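You operate a simulated robot arm through the tools that you are given. There is no shell and no other tool.

You run a simulated two-armed robot. Do the job below in one go: nothing can be reset, and whatever is moved stays where it is left.

TASK
Unship the orange snatch block from the deck socket, its gate shut.
Fine: shut the gate while the pin holds the block; draw the yellow pin, stand the block on the teak, push the pin home again. Set down upright: orange snatch block.

Only the result counts: the job must be done as asked and must still hold three seconds after the hand-in. Knocking over, shifting, dropping, spilling or breaking anything else fails it.

THE ROBOT
Two 7-joint arms with two-finger parallel grippers on one trunk that stands fixed in place. Base frame: the origin is at the foot of the trunk, x ahead of it, y to its left, z up. Readings come in m, degrees, newtons and seconds.
The left shoulder is at [0.05, 0.158, 0.908], the right one opposite. With the tool pointing down near the work surface each hand reaches from about 0.1 to 0.64 m from the base axis, measured 20 degrees to its own side. Payload 3.91 kg a hand.
Tool frame (each hand has its own): the origin (TCP) lies between the finger pads and is the grasp point; the fingertips stand 0.03 m ahead of it; z points along the fingers, y is the line along which they close. The gripper opens to 0.11 m. The fingers are 0.02 m wide and 0.01 m thick; the gripper's body (0.048 by 0.112 m) begins 0.055 m behind the TCP.
Orientation is told as [roll, pitch, yaw] about the base's x, y, z axes, in that order, counted from this pose: with the fingers straight down and closing along the base's y, the tool's x points along the base's -x, its y along +y and its z along -z.

THE INTERFACE
- The arms move only by the tool play_rows. It takes "left_rows", "right_rows" or both (then of equal length, played together; a hand with none holds still); each is text: rows parted by semicolons, each of 7 numbers parted by spaces: the shift along the base's x, y, z in m, then the turn, a rotation vector about the base's x, y, z in degrees, then the finger opening in m, from 0 to 0.11. In form: tx ty tz rx ry rz hand; .... A call has 1 to 20 rows; each row shifts and turns the commanded pose from where the row before left it. Each row takes 0.2 s and may step no farther than 0.05 m and 8.6 degrees from the row before; otherwise, or with a gripper value out of range, the whole call is refused. A pose out of reach is approached as far as the arm can. The call stops where the force on the tool passes 40 N (or 10 N more than at its start, if that is more) or the arm is blocked; 0.2 s more then pass. The fingers move at their own pace (about 0.153 m/s each) and stop on an object; they squeeze with about 26 N. The grip force told is the motor's: it shows also when the fingers shut on nothing. Time passes only in rows, and 0.2 s behind the last, so rows that do not move let the fingers close. The reply holds the time, the measured pose of the TCP, the force on the tool along the base axes, the opening and the grip force, in the units named above and with some noise, with the torque about the TCP (base axes, N m) and any sound that the robot's microphone picked up, and new pictures: "pictures" is both (left out), scene, wrist or none (wrist: the cameras of the hands that moved).
- Cameras (640 x 400 px; columns grow to the right, rows downward): "scene" is now at [0.126, -0.0409, 1.0606]; the picture's right is [-0.34, -0.94, 0.00], its down [-0.48, 0.17, -0.86] and it looks along [0.81, -0.29, -0.51] (base axes); focal length 275 px, centre (320, 200). "left" rides on the left gripper at [0.072, -0.017, -0.103] in its tool frame; the picture's right is [0.23, 0.97, 0.00], its down [-0.76, 0.18, -0.62] and it looks along [-0.61, 0.14, 0.78] (tool axes); focal length 222 px, centre (320, 200). "right" rides on the right gripper at [0.073, 0.017, -0.103] in its tool frame; the picture's right is [-0.23, 0.97, 0.00], its down [-0.76, -0.18, -0.62] and it looks along [-0.61, -0.14, 0.78] (tool axes); focal length 222 px, centre (320, 200). There is no depth. A picture from a camera that has moved, and an enlarged one, comes with that camera's place and axes in the base frame and with its lens. The place of the scene camera against the robot may be out by one fixed shift of up to 0.018 m in any direction.
- lift_body(by): slides the trunk up (or, below 0, down) by that many m; the arms and the scene camera ride with it, the base frame stays. It gives what a move gives, with no picture.
- head_to(pan, tilt): turns the head with the scene camera to pan (to the left, within 80 degrees either way) and tilt (down, from -29 to 69), counted from straight ahead of the robot. It gives what a move gives, and a new picture of the scene camera.
- zoom(camera, box): a new picture of the part [left, top, right, bottom] of that camera's present view, enlarged. It takes no simulated time.
- close_job(): hands the job in; it is judged then, once.

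Places have to be worked out from the pictures, the camera data and where the tool is seen. Open the grippers and draw the arms clear of the work before you hand the job in, unless the task says otherwise.

The tools are called after "Call:" by a JSON object that holds its "name" and its "arguments". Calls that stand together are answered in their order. play_rows: Moves the arms, as the interface text tells. Its arguments: {"type":"object","properties":{"left_rows":{"type":"string"},"right_rows":{"type":"string"},"pictures":{"type":"string","enum":["both","scene","wrist","none"]}},"required":[]} The other tools are called the same way: lift_body (by) slides the trunk up or down; head_to (pan, tilt) turns the head that bears the scene camera; zoom (camera, box) takes an enlarged picture of a part of a camera's view; close_job () hands the job in.

At the start:

```text
time: 0.0
left_tool_pos: [0.467, -0.005, 0.9274]
left_ee_rot: [0.0, 0.0, 0.1]
left_force: [-0.2, 0.4, 0.2]
left_moment: [0.0, 0.01, -0.02]
left_opening: 0.11
left_finger_force: 0.1
right_tool_pos: [0.3527, -0.4579, 0.9062]
right_ee_rot: [-0.1, 0.0, -0.1]
right_force: [-0.4, -0.2, -0.4]
right_moment: [0.03, -0.01, 0.0]
right_opening: 0.1097
right_finger_force: 0.1
trunk travel left (down, up): [-0.15, 0.332]
head pan, tilt: [-19.8, 30.7]
```

scene: 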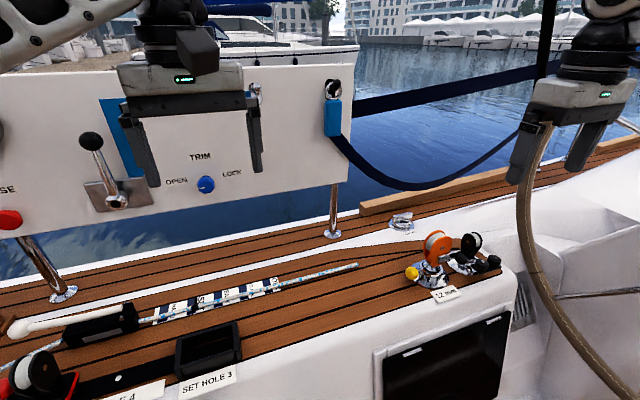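
right: 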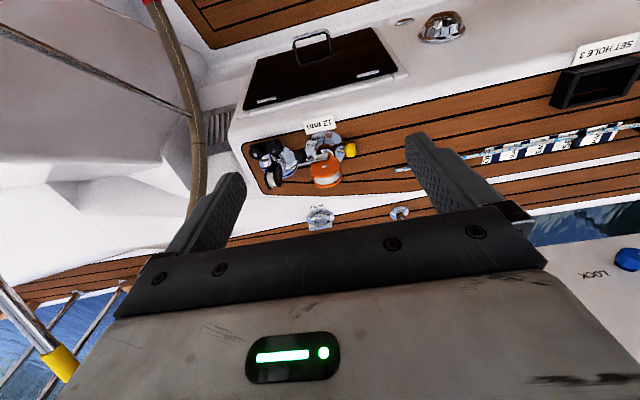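
left: 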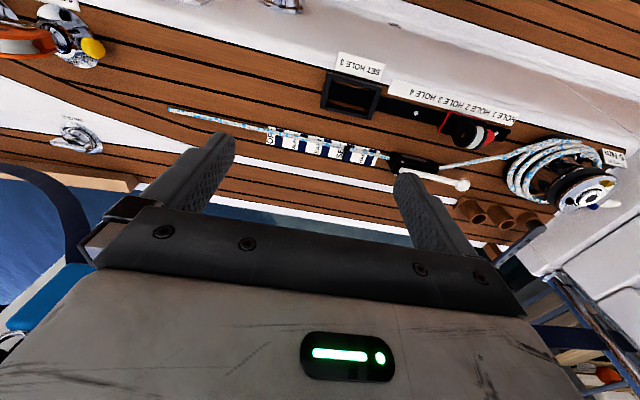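

I see an orange block with a yellow knob near the deck's right end. I'll zoom in on it from all cameras before moving.

Call:
{"name": "zoom", "arguments": {"camera": "scene", "box": [380, 210, 520, 310]}}

Call:
{"name": "zoom", "arguments": {"camera": "right", "box": [240, 110, 370, 200]}}

Call:
{"name": "zoom", "arguments": {"camera": "left", "box": [0, 0, 120, 75]}}

```text
4.00 times, centred on (450, 260) of scene
camera zoom: at [0.126, -0.0409, 1.0606], right [-0.34, -0.94, 0.0], down [-0.48, 0.17, -0.86], along [0.81, -0.29, -0.51], focal length 1099 px, centre (-200, -40)
```

zoom: 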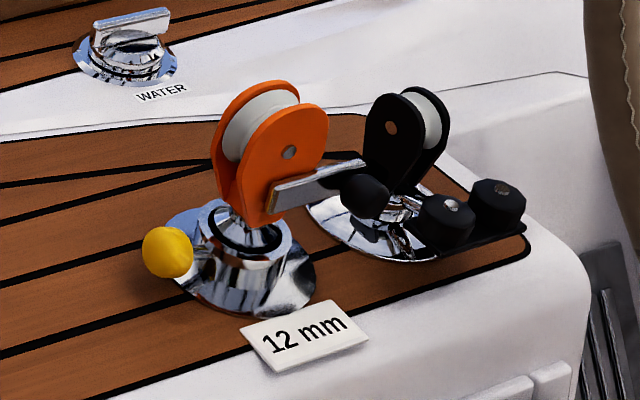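

```text
4.44 times, centred on (305, 155) of right
camera zoom: at [0.2826, -0.4418, 1.0096], right [0.23, 0.97, 0.0], down [0.76, -0.18, 0.62], along [0.61, -0.14, -0.78], focal length 987 px, centre (387, 400)
```

zoom: 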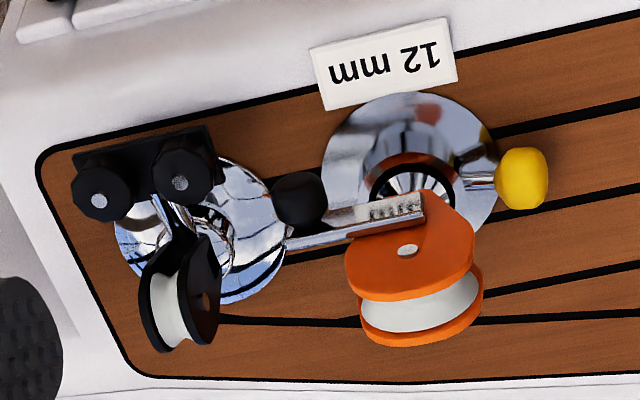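

```text
5.33 times, centred on (60, 38) of left
camera zoom: at [0.3935, -0.0213, 1.0313], right [-0.23, 0.97, 0.0], down [0.76, 0.18, 0.62], along [0.61, 0.14, -0.78], focal length 1185 px, centre (1707, 1067)
```

zoom: 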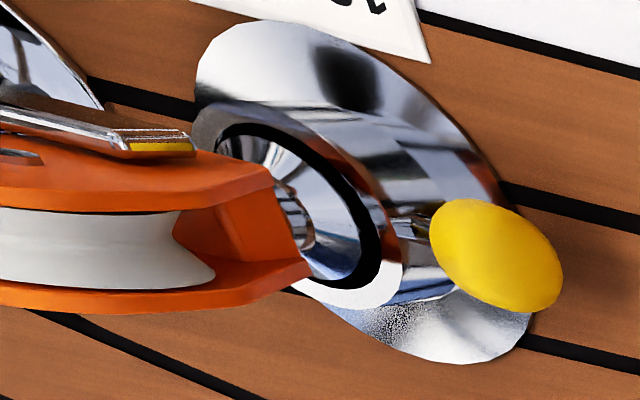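

The yellow pin knob triangulates to about [0.527, -0.424, 0.533]. I'll bring the right hand lower, still well clear of everything, for a closer look at the block, gate and pin.

Call:
{"name": "play_rows", "arguments": {"right_rows": "0 0 -0.04 0 0 0 0.11; 0 0 -0.04 0 0 0 0.11; 0 0 -0.04 0 0 0 0.11; 0 0 -0.04 0 0 0 0.11", "pictures": "both"}}

```text
time: 1.0
left_tool_pos: [0.4664, -0.0056, 0.9268]
left_ee_rot: [0.1, 0.0, 0.0]
left_force: [-0.4, 0.0, -0.3]
left_moment: [0.0, 0.0, 0.03]
left_opening: 0.11
left_finger_force: 0.1
right_tool_pos: [0.3534, -0.4584, 0.7486]
right_ee_rot: [-0.1, 0.0, -0.1]
right_force: [-0.5, 1.1, 0.5]
right_moment: [-0.01, 0.02, 0.0]
right_opening: 0.1099
right_finger_force: 0.1
trunk travel left (down, up): [-0.15, 0.332]
head pan, tilt: [-19.8, 30.7]
camera scene: at [0.126, -0.0409, 1.0607], right [-0.34, -0.94, 0.0], down [-0.48, 0.17, -0.86], along [0.81, -0.29, -0.51], focal length 275 px, centre (320, 200)
camera right: at [0.2812, -0.4407, 0.8521], right [0.23, 0.97, 0.0], down [0.76, -0.18, 0.62], along [0.61, -0.14, -0.78], focal length 222 px, centre (320, 200)
```

scene: 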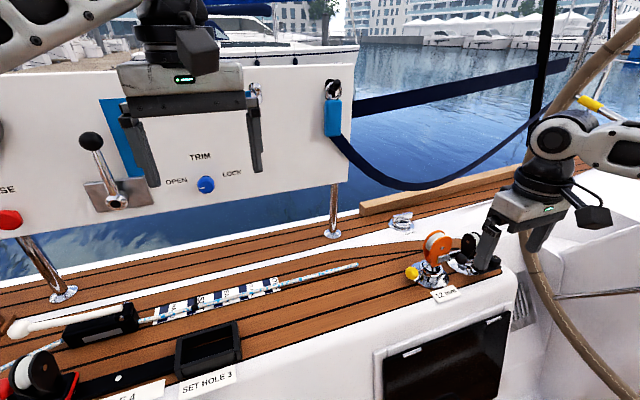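
right: 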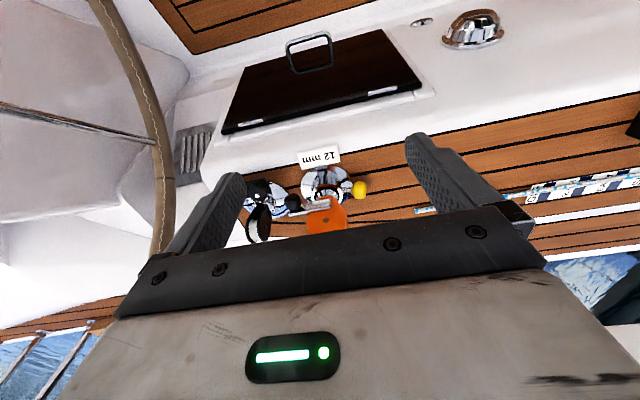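

The block is visible between the fingers now. I'll zoom in to see the gate and pin.

Call:
{"name": "zoom", "arguments": {"camera": "right", "box": [230, 130, 390, 250]}}

Call:
{"name": "zoom", "arguments": {"camera": "scene", "box": [395, 220, 475, 305]}}

```text
3.33 times, centred on (310, 190) of right
camera zoom: at [0.2812, -0.4407, 0.8521], right [0.23, 0.97, 0.0], down [0.76, -0.18, 0.62], along [0.61, -0.14, -0.78], focal length 740 px, centre (353, 233)
```

zoom: 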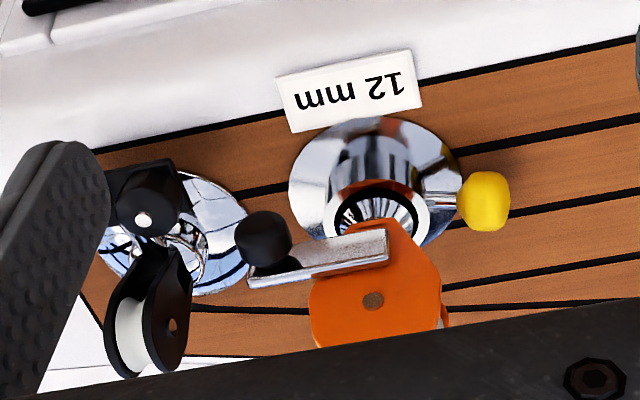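

```text
4.71 times, centred on (435, 262) of scene
camera zoom: at [0.126, -0.0409, 1.0607], right [-0.34, -0.94, 0.0], down [-0.48, 0.17, -0.86], along [0.81, -0.29, -0.51], focal length 1292 px, centre (-221, -94)
```

zoom: 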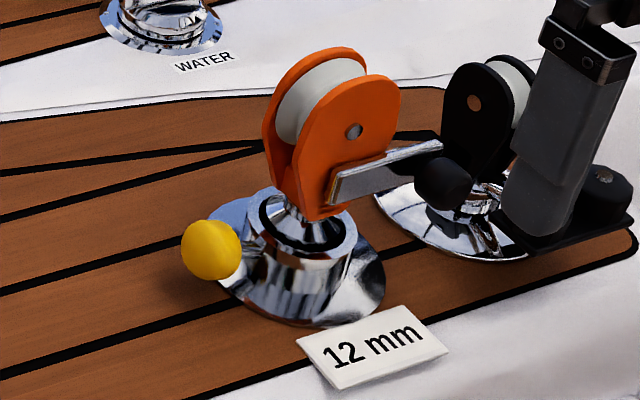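

The gate bar sticks out to the right of the near cheek, ending in a black knob. I'll shift the right hand left and back to view the block from another angle for triangulation.

Call:
{"name": "play_rows", "arguments": {"right_rows": "-0.02 0.05 0.01 0 0 0 0.11; -0.02 0.05 0.01 0 0 0 0.11; -0.02 0.05 0 0 0 0 0.11", "pictures": "wrist"}}

Call:
{"name": "zoom", "arguments": {"camera": "right", "box": [120, 120, 280, 220]}}

```text
refused: row 1 steps farther than a row can; nothing moved
```

```text
4.00 times, centred on (200, 170) of right
camera zoom: at [0.2812, -0.4407, 0.8521], right [0.23, 0.97, 0.0], down [0.76, -0.18, 0.62], along [0.61, -0.14, -0.78], focal length 888 px, centre (800, 320)
```

zoom: 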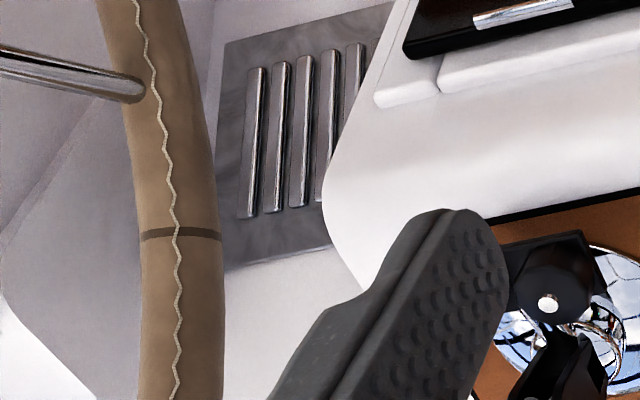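

The step was over 0.05 m, so nothing moved. I'll repeat it with smaller steps.

Call:
{"name": "play_rows", "arguments": {"right_rows": "-0.015 0.04 0.005 0 0 0 0.11; -0.015 0.04 0.005 0 0 0 0.11; -0.015 0.04 0.005 0 0 0 0.11; -0.015 0.03 0.005 0 0 0 0.11", "pictures": "wrist"}}

```text
time: 2.0
left_tool_pos: [0.4654, -0.0043, 0.9271]
left_ee_rot: [0.0, 0.0, 0.0]
left_force: [-0.4, 0.7, -0.7]
left_moment: [0.05, 0.02, -0.02]
left_opening: 0.1102
left_finger_force: 0.1
right_tool_pos: [0.2925, -0.3074, 0.7665]
right_ee_rot: [-0.1, 0.0, -0.2]
right_force: [0.0, -0.7, -0.1]
right_moment: [0.01, 0.03, 0.01]
right_opening: 0.1101
right_finger_force: 0.0
trunk travel left (down, up): [-0.15, 0.332]
head pan, tilt: [-19.8, 30.7]
camera right: at [0.2217, -0.2898, 0.8708], right [0.23, 0.97, 0.0], down [0.76, -0.18, 0.62], along [0.61, -0.14, -0.78], focal length 222 px, centre (320, 200)
```

right: 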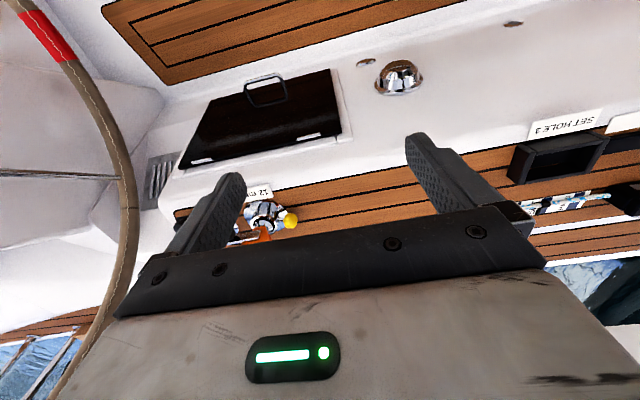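

The gripper hides the block from there. I'll yaw the right hand about -32° and move it nearer so its camera looks at the block from the pin side.

Call:
{"name": "play_rows", "arguments": {"right_rows": "0.036 -0.015 0 0 0 -6.4 0.11; 0.036 -0.015 0 0 0 -6.4 0.11; 0.036 -0.015 0 0 0 -6.4 0.11; 0.036 -0.015 -0.01 0 0 -6.4 0.11; 0.036 -0.015 -0.01 0 0 -6.4 0.11", "pictures": "wrist"}}

```text
time: 3.2
left_tool_pos: [0.466, -0.0057, 0.9283]
left_ee_rot: [0.0, 0.0, 0.1]
left_force: [0.5, 0.0, 0.3]
left_moment: [0.0, 0.02, 0.0]
left_opening: 0.1099
left_finger_force: 0.1
right_tool_pos: [0.4754, -0.3812, 0.7455]
right_ee_rot: [0.0, 0.0, -32.3]
right_force: [-1.0, 0.0, 0.0]
right_moment: [0.01, -0.02, -0.01]
right_opening: 0.1099
right_finger_force: 0.1
trunk travel left (down, up): [-0.15, 0.332]
head pan, tilt: [-19.8, 30.7]
camera right: at [0.4235, -0.3283, 0.8498], right [0.71, 0.7, 0.0], down [0.55, -0.56, 0.62], along [0.44, -0.44, -0.78], focal length 222 px, centre (320, 200)
```

right: 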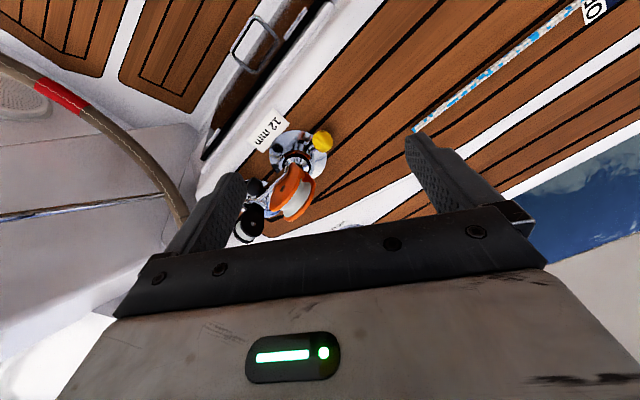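

A clear view now; I'll zoom in on the block.

Call:
{"name": "zoom", "arguments": {"camera": "right", "box": [220, 110, 348, 245]}}

Call:
{"name": "zoom", "arguments": {"camera": "right", "box": [250, 125, 340, 225]}}

```text
2.96 times, centred on (284, 178) of right
camera zoom: at [0.4235, -0.3283, 0.8498], right [0.71, 0.7, 0.0], down [0.55, -0.56, 0.62], along [0.44, -0.44, -0.78], focal length 658 px, centre (427, 267)
```

zoom: 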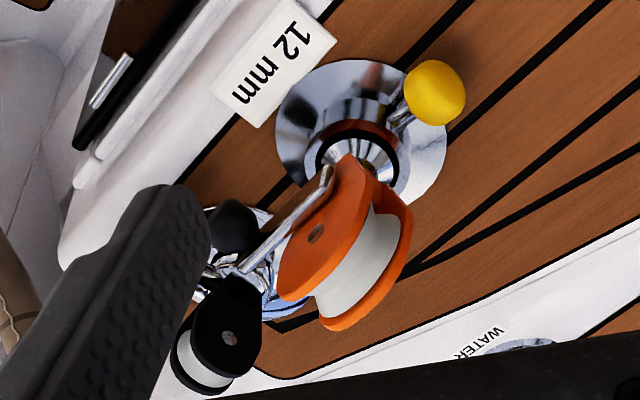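

```text
4.00 times, centred on (295, 175) of right
camera zoom: at [0.4235, -0.3283, 0.8498], right [0.71, 0.7, 0.0], down [0.55, -0.56, 0.62], along [0.44, -0.44, -0.78], focal length 888 px, centre (420, 300)
```

zoom: 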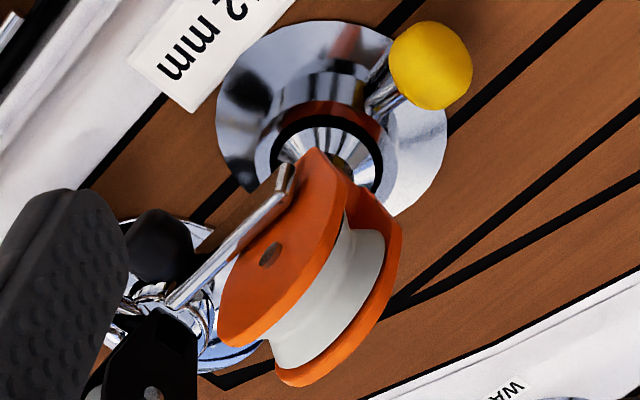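

Axle bolt triangulates to about [0.508, -0.486, 0.612] and the pin knob to [0.525, -0.425, 0.534]. I'll zoom tighter on the gate bar to understand its hinge.

Call:
{"name": "zoom", "arguments": {"camera": "right", "box": [250, 155, 310, 205]}}

Call:
{"name": "zoom", "arguments": {"camera": "scene", "box": [420, 225, 475, 265]}}

```text
8.00 times, centred on (280, 180) of right
camera zoom: at [0.4235, -0.3283, 0.8498], right [0.71, 0.7, 0.0], down [0.55, -0.56, 0.62], along [0.44, -0.44, -0.78], focal length 1777 px, centre (640, 360)
```

zoom: 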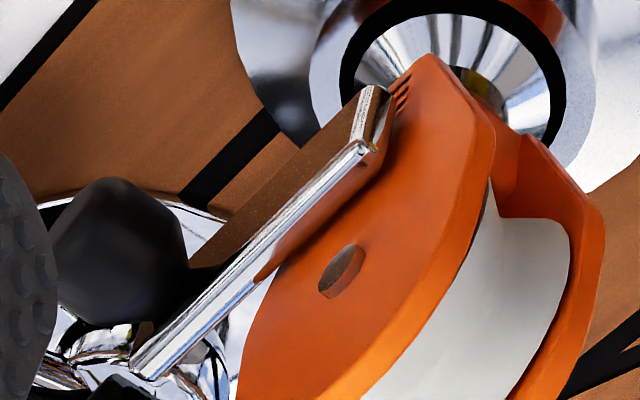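

```text
10.00 times, centred on (448, 245) of scene
camera zoom: at [0.1259, -0.0409, 1.0606], right [-0.34, -0.94, 0.0], down [-0.48, 0.17, -0.86], along [0.81, -0.29, -0.51], focal length 2746 px, centre (-955, -250)
```

zoom: 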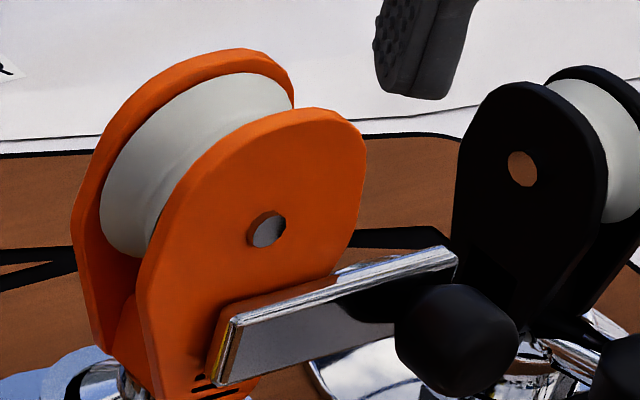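

The gate bar lies along the near cheek, from about y=-0.476 to y=-0.544 at x≈0.502 and z≈0.574–0.595. Its knob is near [0.487, -0.532, 0.580]. I'll take a low frontal view with the tool pitched forward to work out the pivot.

Call:
{"name": "play_rows", "arguments": {"right_rows": "-0.02 -0.01 0 0 0 8.075 0.11; -0.02 -0.01 0 0 0 8.075 0.11; -0.02 -0.01 0 0 0 8.075 0.11; -0.02 -0.01 0 0 0 8.075 0.11; -0.0075 -0.0165 -0.0145 0 -7.5 0 0.11; -0.0075 -0.0165 -0.0145 0 -7.5 0 0.11; -0.0075 -0.0165 -0.0145 0 -7.5 0 0.11; -0.0075 -0.0165 -0.0145 0 -7.5 0 0.11", "pictures": "wrist"}}

```text
time: 5.0
left_tool_pos: [0.4658, -0.0063, 0.9271]
left_ee_rot: [0.0, 0.0, 0.0]
left_force: [0.6, 0.0, -0.2]
left_moment: [0.02, -0.01, 0.0]
left_opening: 0.1098
left_finger_force: 0.1
right_tool_pos: [0.3651, -0.4923, 0.6885]
right_ee_rot: [-0.4, -30.1, 0.3]
right_force: [-0.7, -0.1, 0.6]
right_moment: [0.0, -0.01, -0.02]
right_opening: 0.1097
right_finger_force: 0.0
trunk travel left (down, up): [-0.15, 0.332]
head pan, tilt: [-19.8, 30.7]
camera right: at [0.2506, -0.4745, 0.7414], right [0.19, 0.97, 0.11], down [0.35, -0.17, 0.92], along [0.92, -0.14, -0.37], focal length 222 px, centre (320, 200)
```

right: 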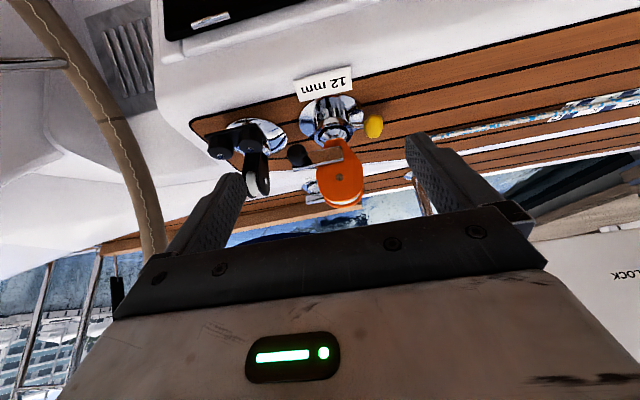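

Good frontal (upside-down) view of the block; zooming in.

Call:
{"name": "zoom", "arguments": {"camera": "right", "box": [270, 80, 398, 220]}}

Call:
{"name": "zoom", "arguments": {"camera": "right", "box": [285, 125, 375, 180]}}

```text
2.86 times, centred on (334, 150) of right
camera zoom: at [0.2506, -0.4745, 0.7414], right [0.19, 0.97, 0.11], down [0.35, -0.17, 0.92], along [0.92, -0.14, -0.37], focal length 635 px, centre (280, 343)
```

zoom: 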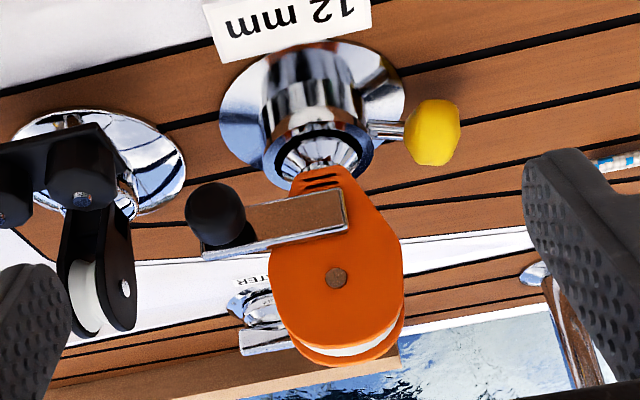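

```text
7.11 times, centred on (330, 152) of right
camera zoom: at [0.2506, -0.4745, 0.7414], right [0.19, 0.97, 0.11], down [0.35, -0.17, 0.92], along [0.92, -0.14, -0.37], focal length 1580 px, centre (249, 538)
```

zoom: 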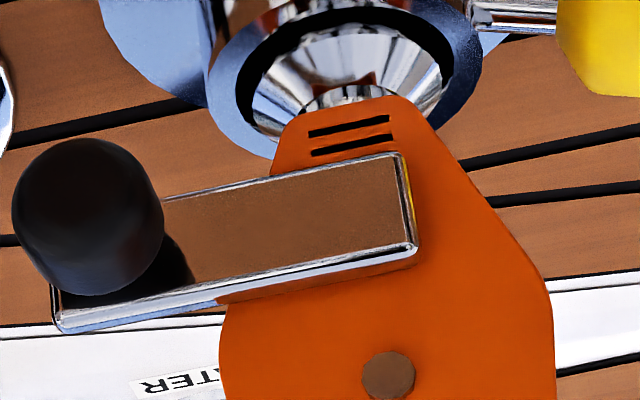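

The frontal view shows the bar's inner end on the cheek's centreline, so the pivot should be about y=-0.487, z=0.580. Shut should then mean the bar swung up along the cheek. The deck is at z≈0.505, and the gate knob (about 27 mm across) is at [0.487, -0.533, 0.580]. I'll close the fingers and pitch the hand further to a spot in front of and below the knob.

Call:
{"name": "play_rows", "arguments": {"right_rows": "0.00875 -0.0095 -0.024 0 -7.5 0 0.0; 0.00875 -0.0095 -0.024 0 -7.5 0 0.0; 0.00875 -0.0095 -0.024 0 -7.5 0 0.0; 0.00875 -0.0095 -0.024 0 -7.5 0 0.0; 0 0 0 0 0 0 0.0", "pictures": "both"}}

Call:
{"name": "zoom", "arguments": {"camera": "scene", "box": [395, 195, 515, 305]}}

Call:
{"name": "zoom", "arguments": {"camera": "right", "box": [220, 60, 420, 250]}}

```text
time: 6.2
left_tool_pos: [0.4671, -0.0055, 0.928]
left_ee_rot: [0.0, 0.0, 0.0]
left_force: [-0.5, 0.1, -0.3]
left_moment: [-0.01, -0.01, 0.02]
left_opening: 0.1101
left_finger_force: 0.0
right_tool_pos: [0.4001, -0.5267, 0.5902]
right_ee_rot: [-0.3, -60.1, 0.4]
right_force: [-0.1, 0.0, 0.8]
right_moment: [0.0, -0.01, -0.01]
right_opening: 0.0
right_finger_force: 26.3
trunk travel left (down, up): [-0.15, 0.332]
head pan, tilt: [-19.8, 30.7]
camera scene: at [0.126, -0.0409, 1.0606], right [-0.34, -0.94, 0.0], down [-0.48, 0.17, -0.86], along [0.81, -0.29, -0.51], focal length 275 px, centre (320, 200)
camera right: at [0.275, -0.5099, 0.5795], right [0.11, 0.97, 0.19], down [-0.16, -0.17, 0.97], along [0.98, -0.14, 0.14], focal length 222 px, centre (320, 200)
```

scene: 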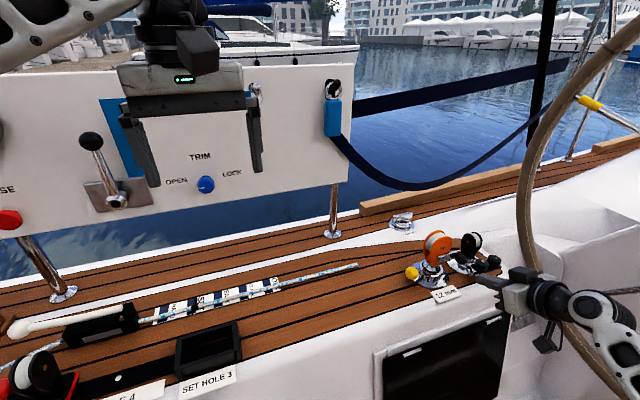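
right: 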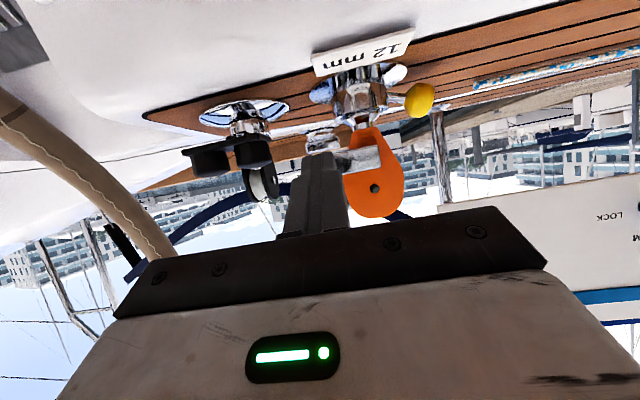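

```text
3.64 times, centred on (455, 250) of scene
camera zoom: at [0.126, -0.0409, 1.0606], right [-0.34, -0.94, 0.0], down [-0.48, 0.17, -0.86], along [0.81, -0.29, -0.51], focal length 999 px, centre (-171, 18)
```

zoom: 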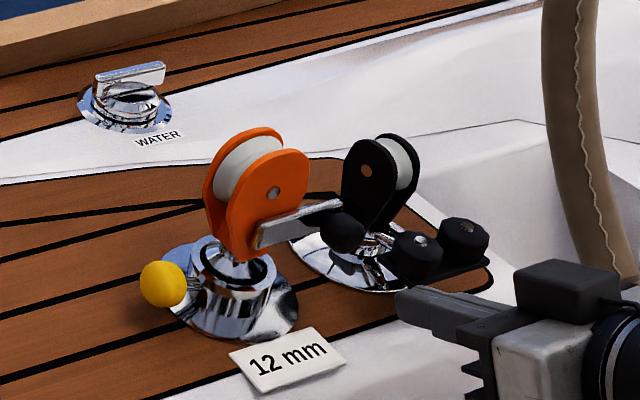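

```text
2.11 times, centred on (320, 155) of right
camera zoom: at [0.275, -0.5099, 0.5795], right [0.11, 0.97, 0.19], down [-0.16, -0.17, 0.97], along [0.98, -0.14, 0.14], focal length 468 px, centre (320, 295)
```

zoom: 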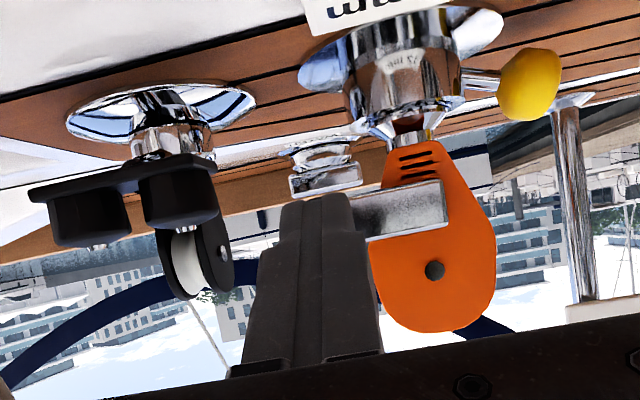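

The closed fingers point at the gate knob from just in front of it. I'll slide them in along the tool axis so the tips pass under the knob, watching the forces.

Call:
{"name": "play_rows", "arguments": {"right_rows": "0.0157 -0.0008 -0.009 0 0 0 0.0; 0.0157 -0.0008 -0.009 0 0 0 0.0; 0.0157 -0.0008 -0.009 0 0 0 0.0; 0.0157 -0.0008 -0.009 0 0 0 0.0", "pictures": "both"}}

Call:
{"name": "zoom", "arguments": {"camera": "scene", "box": [395, 215, 515, 305]}}

Call:
{"name": "zoom", "arguments": {"camera": "right", "box": [220, 60, 420, 250]}}

```text
time: 7.2
left_tool_pos: [0.4663, -0.0044, 0.927]
left_ee_rot: [0.0, 0.0, 0.0]
left_force: [0.0, -0.3, 0.1]
left_moment: [0.02, 0.04, -0.01]
left_opening: 0.1099
left_finger_force: 0.0
right_tool_pos: [0.4618, -0.5304, 0.5549]
right_ee_rot: [-0.4, -60.0, 0.4]
right_force: [0.2, -0.9, 0.1]
right_moment: [-0.02, -0.02, 0.0]
right_opening: 0.0
right_finger_force: 25.8
trunk travel left (down, up): [-0.15, 0.332]
head pan, tilt: [-19.8, 30.7]
camera scene: at [0.1259, -0.0409, 1.0606], right [-0.34, -0.94, 0.0], down [-0.48, 0.17, -0.86], along [0.81, -0.29, -0.51], focal length 275 px, centre (320, 200)
camera right: at [0.337, -0.5139, 0.5441], right [0.11, 0.97, 0.19], down [-0.16, -0.17, 0.97], along [0.98, -0.14, 0.14], focal length 222 px, centre (320, 200)
```

scene: 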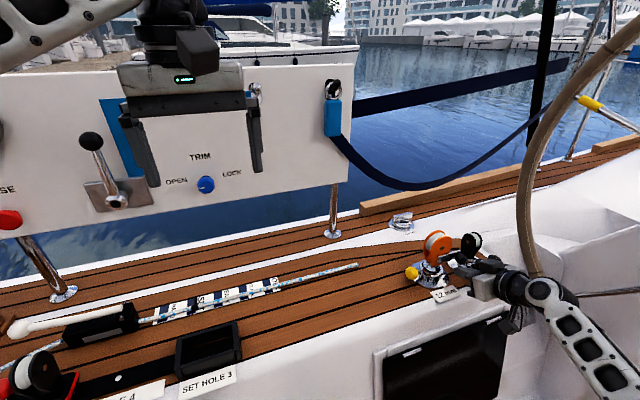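
right: 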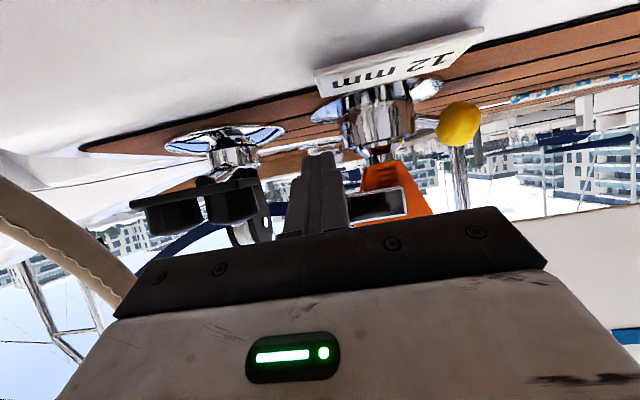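

```text
4.44 times, centred on (455, 260) of scene
camera zoom: at [0.1259, -0.0409, 1.0606], right [-0.34, -0.94, 0.0], down [-0.48, 0.17, -0.86], along [0.81, -0.29, -0.51], focal length 1221 px, centre (-280, -67)
```

zoom: 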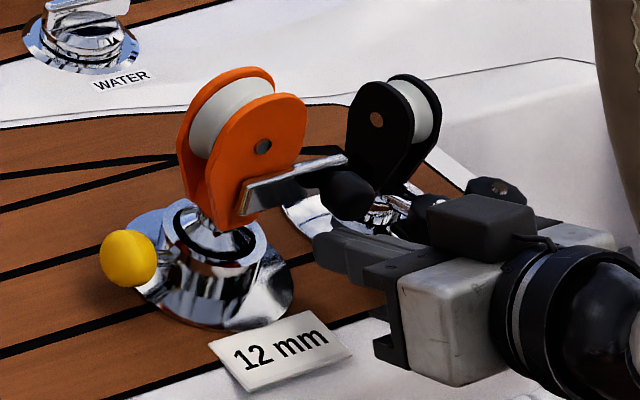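

```text
2.11 times, centred on (320, 155) of right
camera zoom: at [0.337, -0.5139, 0.5441], right [0.11, 0.97, 0.19], down [-0.16, -0.17, 0.97], along [0.98, -0.14, 0.14], focal length 468 px, centre (320, 295)
```

zoom: 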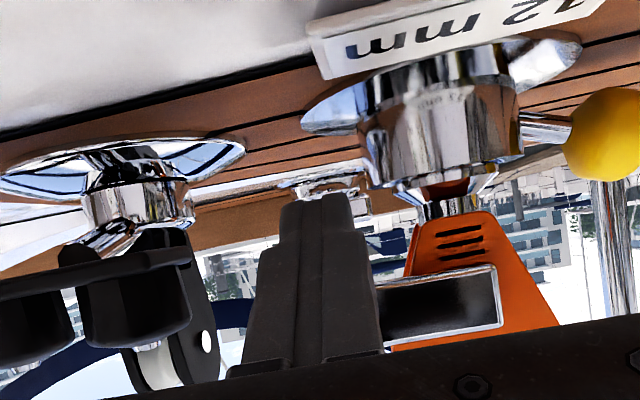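

The fingertips sit below the knob with no contact force. I'll push up in small steps and see whether the gate swings.

Call:
{"name": "play_rows", "arguments": {"right_rows": "0 -0.001 0.006 0 0 0 0.0; 0 -0.001 0.006 0 0 0 0.0; 0 -0.002 0.006 0 0 0 0.0; 0 -0.002 0.006 0 0 0 0.0", "pictures": "none"}}

Call:
{"name": "zoom", "arguments": {"camera": "scene", "box": [395, 215, 515, 305]}}

Call:
{"name": "zoom", "arguments": {"camera": "right", "box": [220, 60, 420, 250]}}

```text
time: 8.2
left_tool_pos: [0.4659, -0.0052, 0.9273]
left_ee_rot: [0.0, 0.0, 0.0]
left_force: [-0.1, -0.6, -0.1]
left_moment: [0.01, 0.0, 0.0]
left_opening: 0.1099
left_finger_force: 0.1
right_tool_pos: [0.4622, -0.5368, 0.5789]
right_ee_rot: [-0.3, -60.1, 0.4]
right_force: [-1.2, 0.3, -0.3]
right_moment: [-0.02, 0.01, 0.01]
right_opening: 0.0001
right_finger_force: 26.8
trunk travel left (down, up): [-0.15, 0.332]
head pan, tilt: [-19.8, 30.7]
```

```text
4.44 times, centred on (455, 260) of scene
camera zoom: at [0.126, -0.0409, 1.0606], right [-0.34, -0.94, 0.0], down [-0.48, 0.17, -0.86], along [0.81, -0.29, -0.51], focal length 1221 px, centre (-280, -67)
```

zoom: 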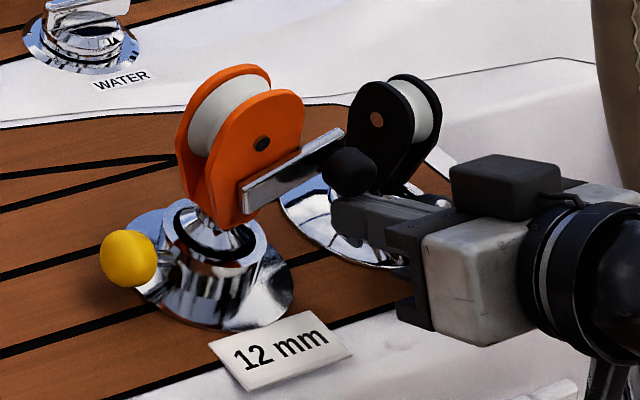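

```text
2.11 times, centred on (320, 155) of right
camera zoom: at [0.3373, -0.5195, 0.5686], right [0.11, 0.97, 0.19], down [-0.16, -0.17, 0.97], along [0.98, -0.14, 0.14], focal length 468 px, centre (320, 295)
```

zoom: 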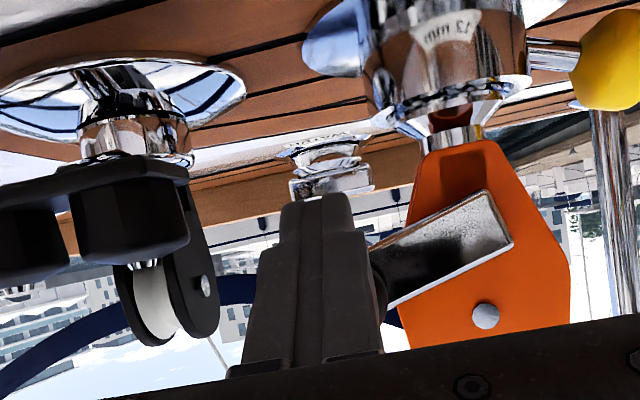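

The gate is swinging upward as expected, with almost no force. I'll carry on round the arc.

Call:
{"name": "play_rows", "arguments": {"right_rows": "0 -0.001 0.006 0 0 0 0.0; 0 -0.001 0.006 0 0 0 0.0; 0 0 0.006 0 0 0 0.0; 0 0 0.006 0 0 0 0.0; 0 0.002 0.006 0 0 0 0.0; 0 0.002 0.006 0 0 0 0.0; 0 0.004 0.005 0 0 0 0.0; 0 0.004 0.005 0 0 0 0.0", "pictures": "none"}}

Call:
{"name": "zoom", "arguments": {"camera": "scene", "box": [395, 215, 515, 305]}}

Call:
{"name": "zoom", "arguments": {"camera": "right", "box": [220, 60, 420, 250]}}

```text
time: 10.0
left_tool_pos: [0.4656, -0.0051, 0.928]
left_ee_rot: [0.0, -0.1, 0.0]
left_force: [0.7, 0.2, -0.2]
left_moment: [0.01, 0.0, -0.01]
left_opening: 0.1101
left_finger_force: 0.1
right_tool_pos: [0.4618, -0.5282, 0.6254]
right_ee_rot: [-0.5, -60.1, 0.4]
right_force: [0.0, 0.7, -0.5]
right_moment: [0.03, -0.01, -0.01]
right_opening: 0.0001
right_finger_force: 25.8
trunk travel left (down, up): [-0.15, 0.332]
head pan, tilt: [-19.8, 30.7]
```

```text
4.44 times, centred on (455, 260) of scene
camera zoom: at [0.126, -0.0409, 1.0606], right [-0.34, -0.94, 0.0], down [-0.48, 0.17, -0.86], along [0.81, -0.29, -0.51], focal length 1221 px, centre (-280, -67)
```

zoom: 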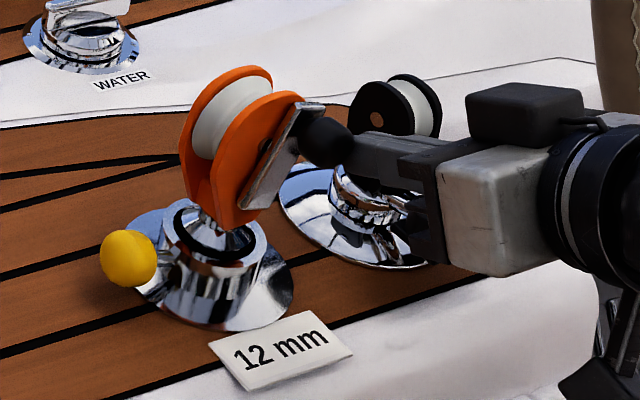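

```text
2.11 times, centred on (320, 155) of right
camera zoom: at [0.3373, -0.5104, 0.6157], right [0.11, 0.97, 0.19], down [-0.16, -0.17, 0.97], along [0.98, -0.14, 0.14], focal length 468 px, centre (320, 295)
```

zoom: 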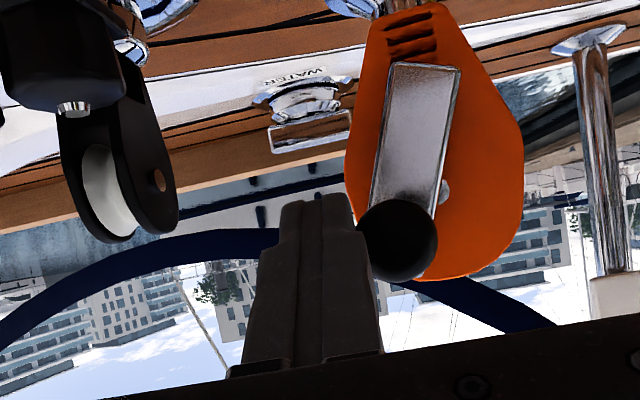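

The gate is now roughly 75–80° up. I'll finish by pushing the knob gently toward +y in small steps until it meets its stop.

Call:
{"name": "play_rows", "arguments": {"right_rows": "0 0.004 0.003 0 0 0 0.0; 0 0.004 0.003 0 0 0 0.0; 0 0.004 0.003 0 0 0 0.0; 0 0.002 0.001 0 0 0 0.0; 0 0.002 0 0 0 0 0.0", "pictures": "none"}}

Call:
{"name": "zoom", "arguments": {"camera": "scene", "box": [395, 215, 515, 305]}}

Call:
{"name": "zoom", "arguments": {"camera": "right", "box": [220, 60, 420, 250]}}

```text
time: 11.2
left_tool_pos: [0.4645, -0.0051, 0.9285]
left_ee_rot: [0.0, 0.1, 0.0]
left_force: [1.1, 0.2, -0.8]
left_moment: [0.02, -0.04, 0.06]
left_opening: 0.1099
left_finger_force: 0.1
right_tool_pos: [0.4621, -0.5119, 0.6373]
right_ee_rot: [-0.4, -60.0, 0.2]
right_force: [1.1, -0.5, 0.3]
right_moment: [-0.04, 0.01, -0.03]
right_opening: 0.0
right_finger_force: 26.1
trunk travel left (down, up): [-0.15, 0.332]
head pan, tilt: [-19.8, 30.7]
```

```text
4.44 times, centred on (455, 260) of scene
camera zoom: at [0.126, -0.0409, 1.0606], right [-0.34, -0.94, 0.0], down [-0.48, 0.17, -0.86], along [0.81, -0.29, -0.51], focal length 1221 px, centre (-280, -67)
```

zoom: 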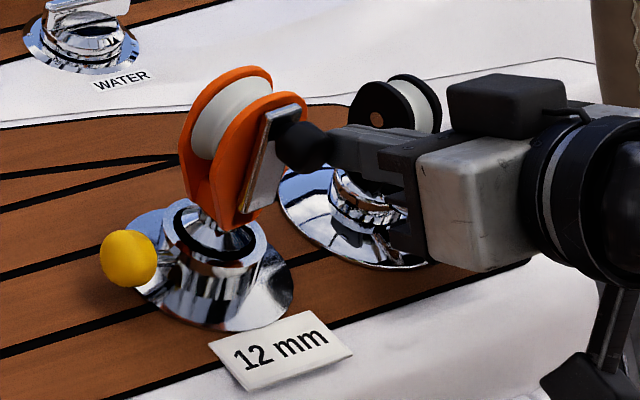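

```text
2.11 times, centred on (320, 155) of right
camera zoom: at [0.3366, -0.4943, 0.6256], right [0.11, 0.97, 0.19], down [-0.16, -0.17, 0.97], along [0.98, -0.14, 0.14], focal length 468 px, centre (320, 295)
```

zoom: 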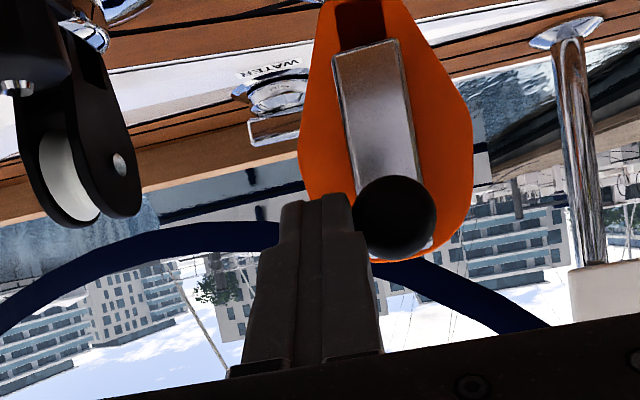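

The gate is near vertical and still no stop force. I'll keep nudging in 1.5 mm steps to find the end stop.

Call:
{"name": "play_rows", "arguments": {"right_rows": "0 0.0015 0 0 0 0 0.0; 0 0.0015 0 0 0 0 0.0; 0 0 0 0 0 0 0.0", "pictures": "none"}}

Call:
{"name": "zoom", "arguments": {"camera": "scene", "box": [410, 220, 490, 280]}}

Call:
{"name": "zoom", "arguments": {"camera": "right", "box": [280, 60, 400, 200]}}

```text
time: 12.0
left_tool_pos: [0.4661, -0.005, 0.9278]
left_ee_rot: [0.0, 0.0, 0.0]
left_force: [0.0, 0.4, -0.1]
left_moment: [0.01, -0.02, 0.0]
left_opening: 0.1102
left_finger_force: 0.0
right_tool_pos: [0.463, -0.5078, 0.6356]
right_ee_rot: [-0.4, -60.0, 0.4]
right_force: [0.1, -1.0, 0.6]
right_moment: [0.02, 0.0, -0.01]
right_opening: 0.0
right_finger_force: 25.9
trunk travel left (down, up): [-0.15, 0.332]
head pan, tilt: [-19.8, 30.7]
```

```text
6.67 times, centred on (450, 250) of scene
camera zoom: at [0.126, -0.0409, 1.0606], right [-0.34, -0.94, 0.0], down [-0.48, 0.17, -0.86], along [0.81, -0.29, -0.51], focal length 1831 px, centre (-547, -133)
```

zoom: 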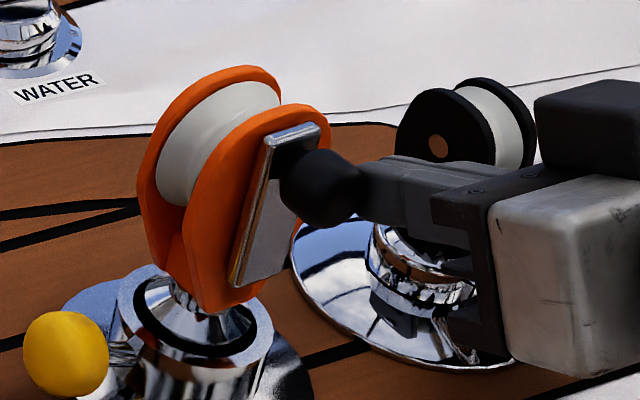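

```text
2.86 times, centred on (340, 130) of right
camera zoom: at [0.3368, -0.4913, 0.6252], right [0.11, 0.97, 0.19], down [-0.16, -0.17, 0.97], along [0.98, -0.14, 0.13], focal length 635 px, centre (263, 400)
```

zoom: 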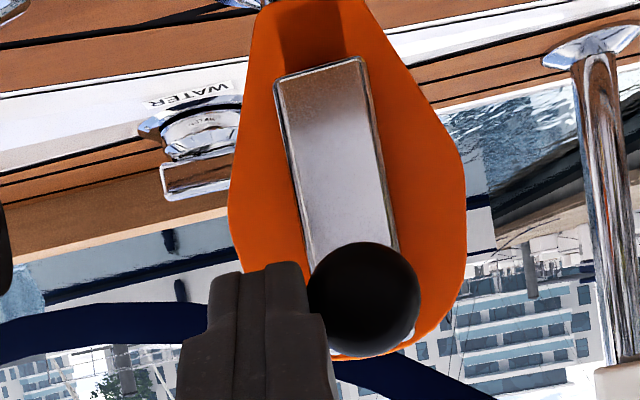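

The bar is now about in line with the cheek's centreline, still without a stop force. I'll nudge 3 mm more, checking whether it blocks.

Call:
{"name": "play_rows", "arguments": {"right_rows": "0 0.001 0 0 0 0 0.0; 0 0.001 0 0 0 0 0.0; 0 0.001 0 0 0 0 0.0; 0 0 0 0 0 0 0.0", "pictures": "none"}}

Call:
{"name": "zoom", "arguments": {"camera": "right", "box": [280, 60, 400, 200]}}

```text
time: 13.0
left_tool_pos: [0.4659, -0.0058, 0.9278]
left_ee_rot: [0.0, 0.1, 0.0]
left_force: [-0.1, 0.0, -0.8]
left_moment: [0.03, 0.04, -0.02]
left_opening: 0.1102
left_finger_force: 0.0
right_tool_pos: [0.4631, -0.5062, 0.6356]
right_ee_rot: [-0.4, -60.0, 0.5]
right_force: [-1.4, 0.0, 0.3]
right_moment: [0.02, 0.04, -0.03]
right_opening: 0.0
right_finger_force: 26.2
trunk travel left (down, up): [-0.15, 0.332]
head pan, tilt: [-19.8, 30.7]
```

```text
2.86 times, centred on (340, 130) of right
camera zoom: at [0.3374, -0.4887, 0.6253], right [0.11, 0.97, 0.19], down [-0.16, -0.17, 0.97], along [0.98, -0.14, 0.14], focal length 635 px, centre (263, 400)
```

zoom: 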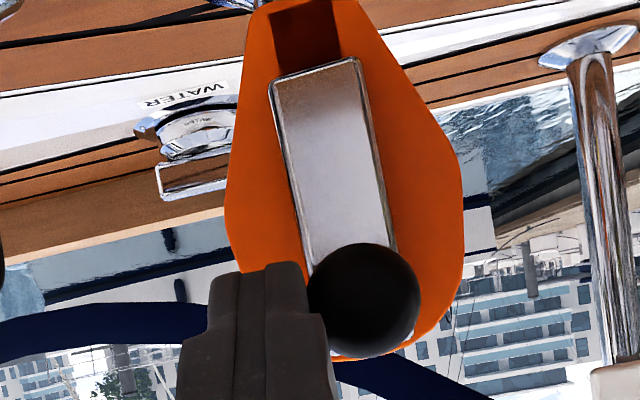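

Measured force is still near zero; I'll check in the scene view whether the block itself has started to lean.

Call:
{"name": "zoom", "arguments": {"camera": "scene", "box": [395, 215, 515, 305]}}

Call:
{"name": "zoom", "arguments": {"camera": "scene", "box": [410, 220, 490, 280]}}

```text
4.44 times, centred on (455, 260) of scene
camera zoom: at [0.126, -0.0409, 1.0606], right [-0.34, -0.94, 0.0], down [-0.48, 0.17, -0.86], along [0.81, -0.29, -0.51], focal length 1221 px, centre (-280, -67)
```

zoom: 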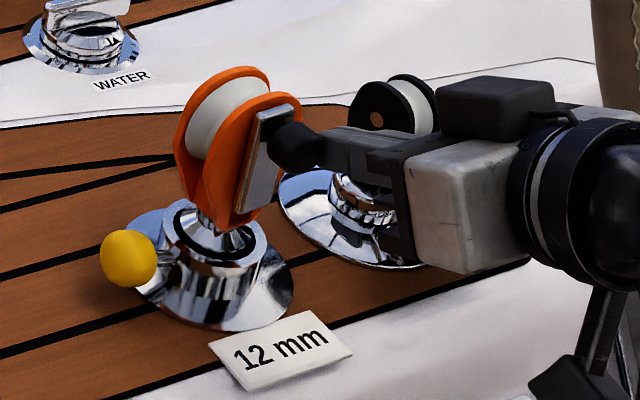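

```text
6.67 times, centred on (450, 250) of scene
camera zoom: at [0.126, -0.0409, 1.0606], right [-0.34, -0.94, 0.0], down [-0.48, 0.17, -0.86], along [0.81, -0.29, -0.51], focal length 1831 px, centre (-547, -133)
```

zoom: 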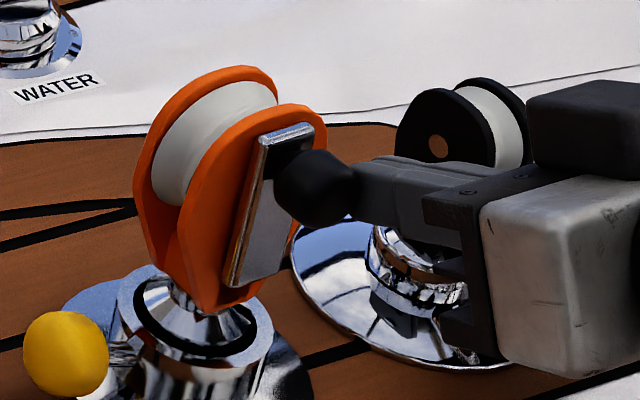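

The block has a little play in its socket and leaned with the push, and the bar now looks aligned with the cheek within about 1°. I'll push a few more millimetres to take up the play and confirm the gate is hard on its stop.

Call:
{"name": "play_rows", "arguments": {"right_rows": "0 0.001 0 0 0 0 0.0; 0 0.001 0 0 0 0 0.0; 0 0.001 0 0 0 0 0.0; 0 0 0 0 0 0 0.0", "pictures": "none"}}

Call:
{"name": "zoom", "arguments": {"camera": "right", "box": [280, 60, 400, 200]}}

Call:
{"name": "zoom", "arguments": {"camera": "scene", "box": [410, 220, 490, 280]}}

```text
time: 14.0
left_tool_pos: [0.4654, -0.0046, 0.9278]
left_ee_rot: [-0.1, 0.0, 0.0]
left_force: [-1.1, 0.3, 0.1]
left_moment: [-0.01, 0.02, 0.01]
left_opening: 0.11
left_finger_force: 0.0
right_tool_pos: [0.4623, -0.5016, 0.635]
right_ee_rot: [-0.4, -59.9, 0.3]
right_force: [-0.9, -0.1, -0.2]
right_moment: [0.01, -0.01, -0.01]
right_opening: 0.0
right_finger_force: 26.4
trunk travel left (down, up): [-0.15, 0.332]
head pan, tilt: [-19.8, 30.7]
```

```text
2.86 times, centred on (340, 130) of right
camera zoom: at [0.3372, -0.4857, 0.6249], right [0.11, 0.97, 0.19], down [-0.16, -0.17, 0.97], along [0.98, -0.14, 0.14], focal length 635 px, centre (263, 400)
```

zoom: 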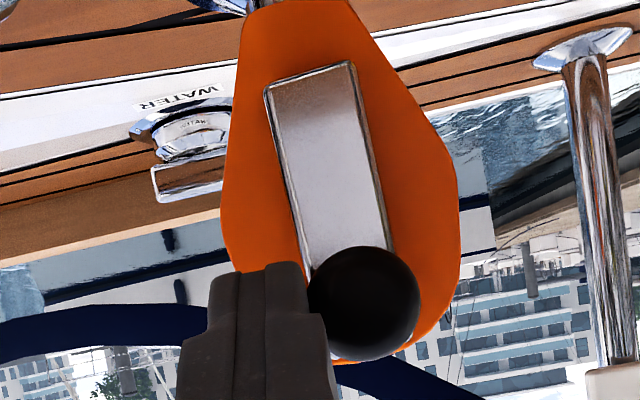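

```text
6.67 times, centred on (450, 250) of scene
camera zoom: at [0.126, -0.0409, 1.0606], right [-0.34, -0.94, 0.0], down [-0.48, 0.17, -0.86], along [0.81, -0.29, -0.51], focal length 1831 px, centre (-547, -133)
```

zoom: 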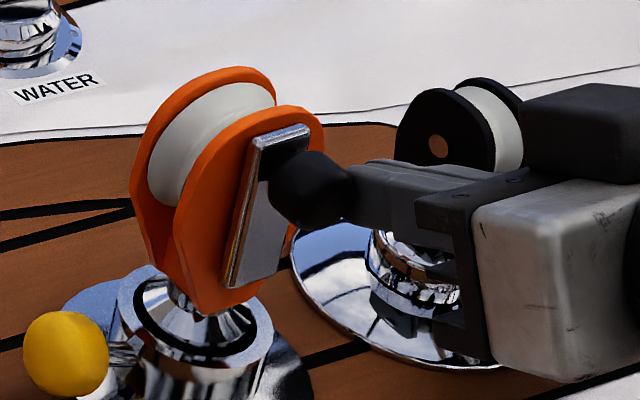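

Block and gate lean together while the bar stays aligned with the cheek, so the gate is acting as one piece with the block. I'll push a bit further to take up the remaining play and look for a force rise.

Call:
{"name": "play_rows", "arguments": {"right_rows": "0 0.0015 0 0 0 0 0.0; 0 0.0015 0 0 0 0 0.0; 0 0.0015 0 0 0 0 0.0; 0 0 0 0 0 0 0.0", "pictures": "none"}}

Call:
{"name": "zoom", "arguments": {"camera": "right", "box": [280, 60, 400, 200]}}

Call:
{"name": "zoom", "arguments": {"camera": "scene", "box": [410, 220, 490, 280]}}

```text
time: 15.0
left_tool_pos: [0.4662, -0.0051, 0.9275]
left_ee_rot: [0.0, 0.1, 0.0]
left_force: [0.2, 0.0, 1.0]
left_moment: [0.02, 0.0, 0.02]
left_opening: 0.1099
left_finger_force: 0.0
right_tool_pos: [0.4631, -0.498, 0.635]
right_ee_rot: [-0.3, -60.0, 0.4]
right_force: [-0.6, -2.3, 1.0]
right_moment: [-0.01, -0.05, -0.05]
right_opening: 0.0002
right_finger_force: 26.1
trunk travel left (down, up): [-0.15, 0.332]
head pan, tilt: [-19.8, 30.7]
```

```text
2.86 times, centred on (340, 130) of right
camera zoom: at [0.3372, -0.4812, 0.6251], right [0.11, 0.97, 0.19], down [-0.16, -0.17, 0.97], along [0.98, -0.14, 0.14], focal length 635 px, centre (263, 400)
```

zoom: 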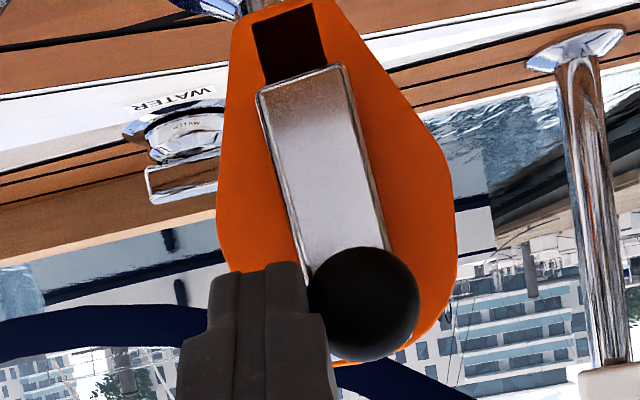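

```text
6.67 times, centred on (450, 250) of scene
camera zoom: at [0.1259, -0.0409, 1.0607], right [-0.34, -0.94, 0.0], down [-0.48, 0.17, -0.86], along [0.81, -0.29, -0.51], focal length 1831 px, centre (-547, -133)
```

zoom: 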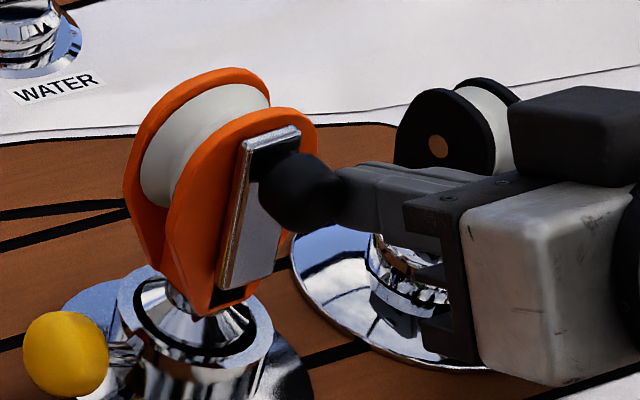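

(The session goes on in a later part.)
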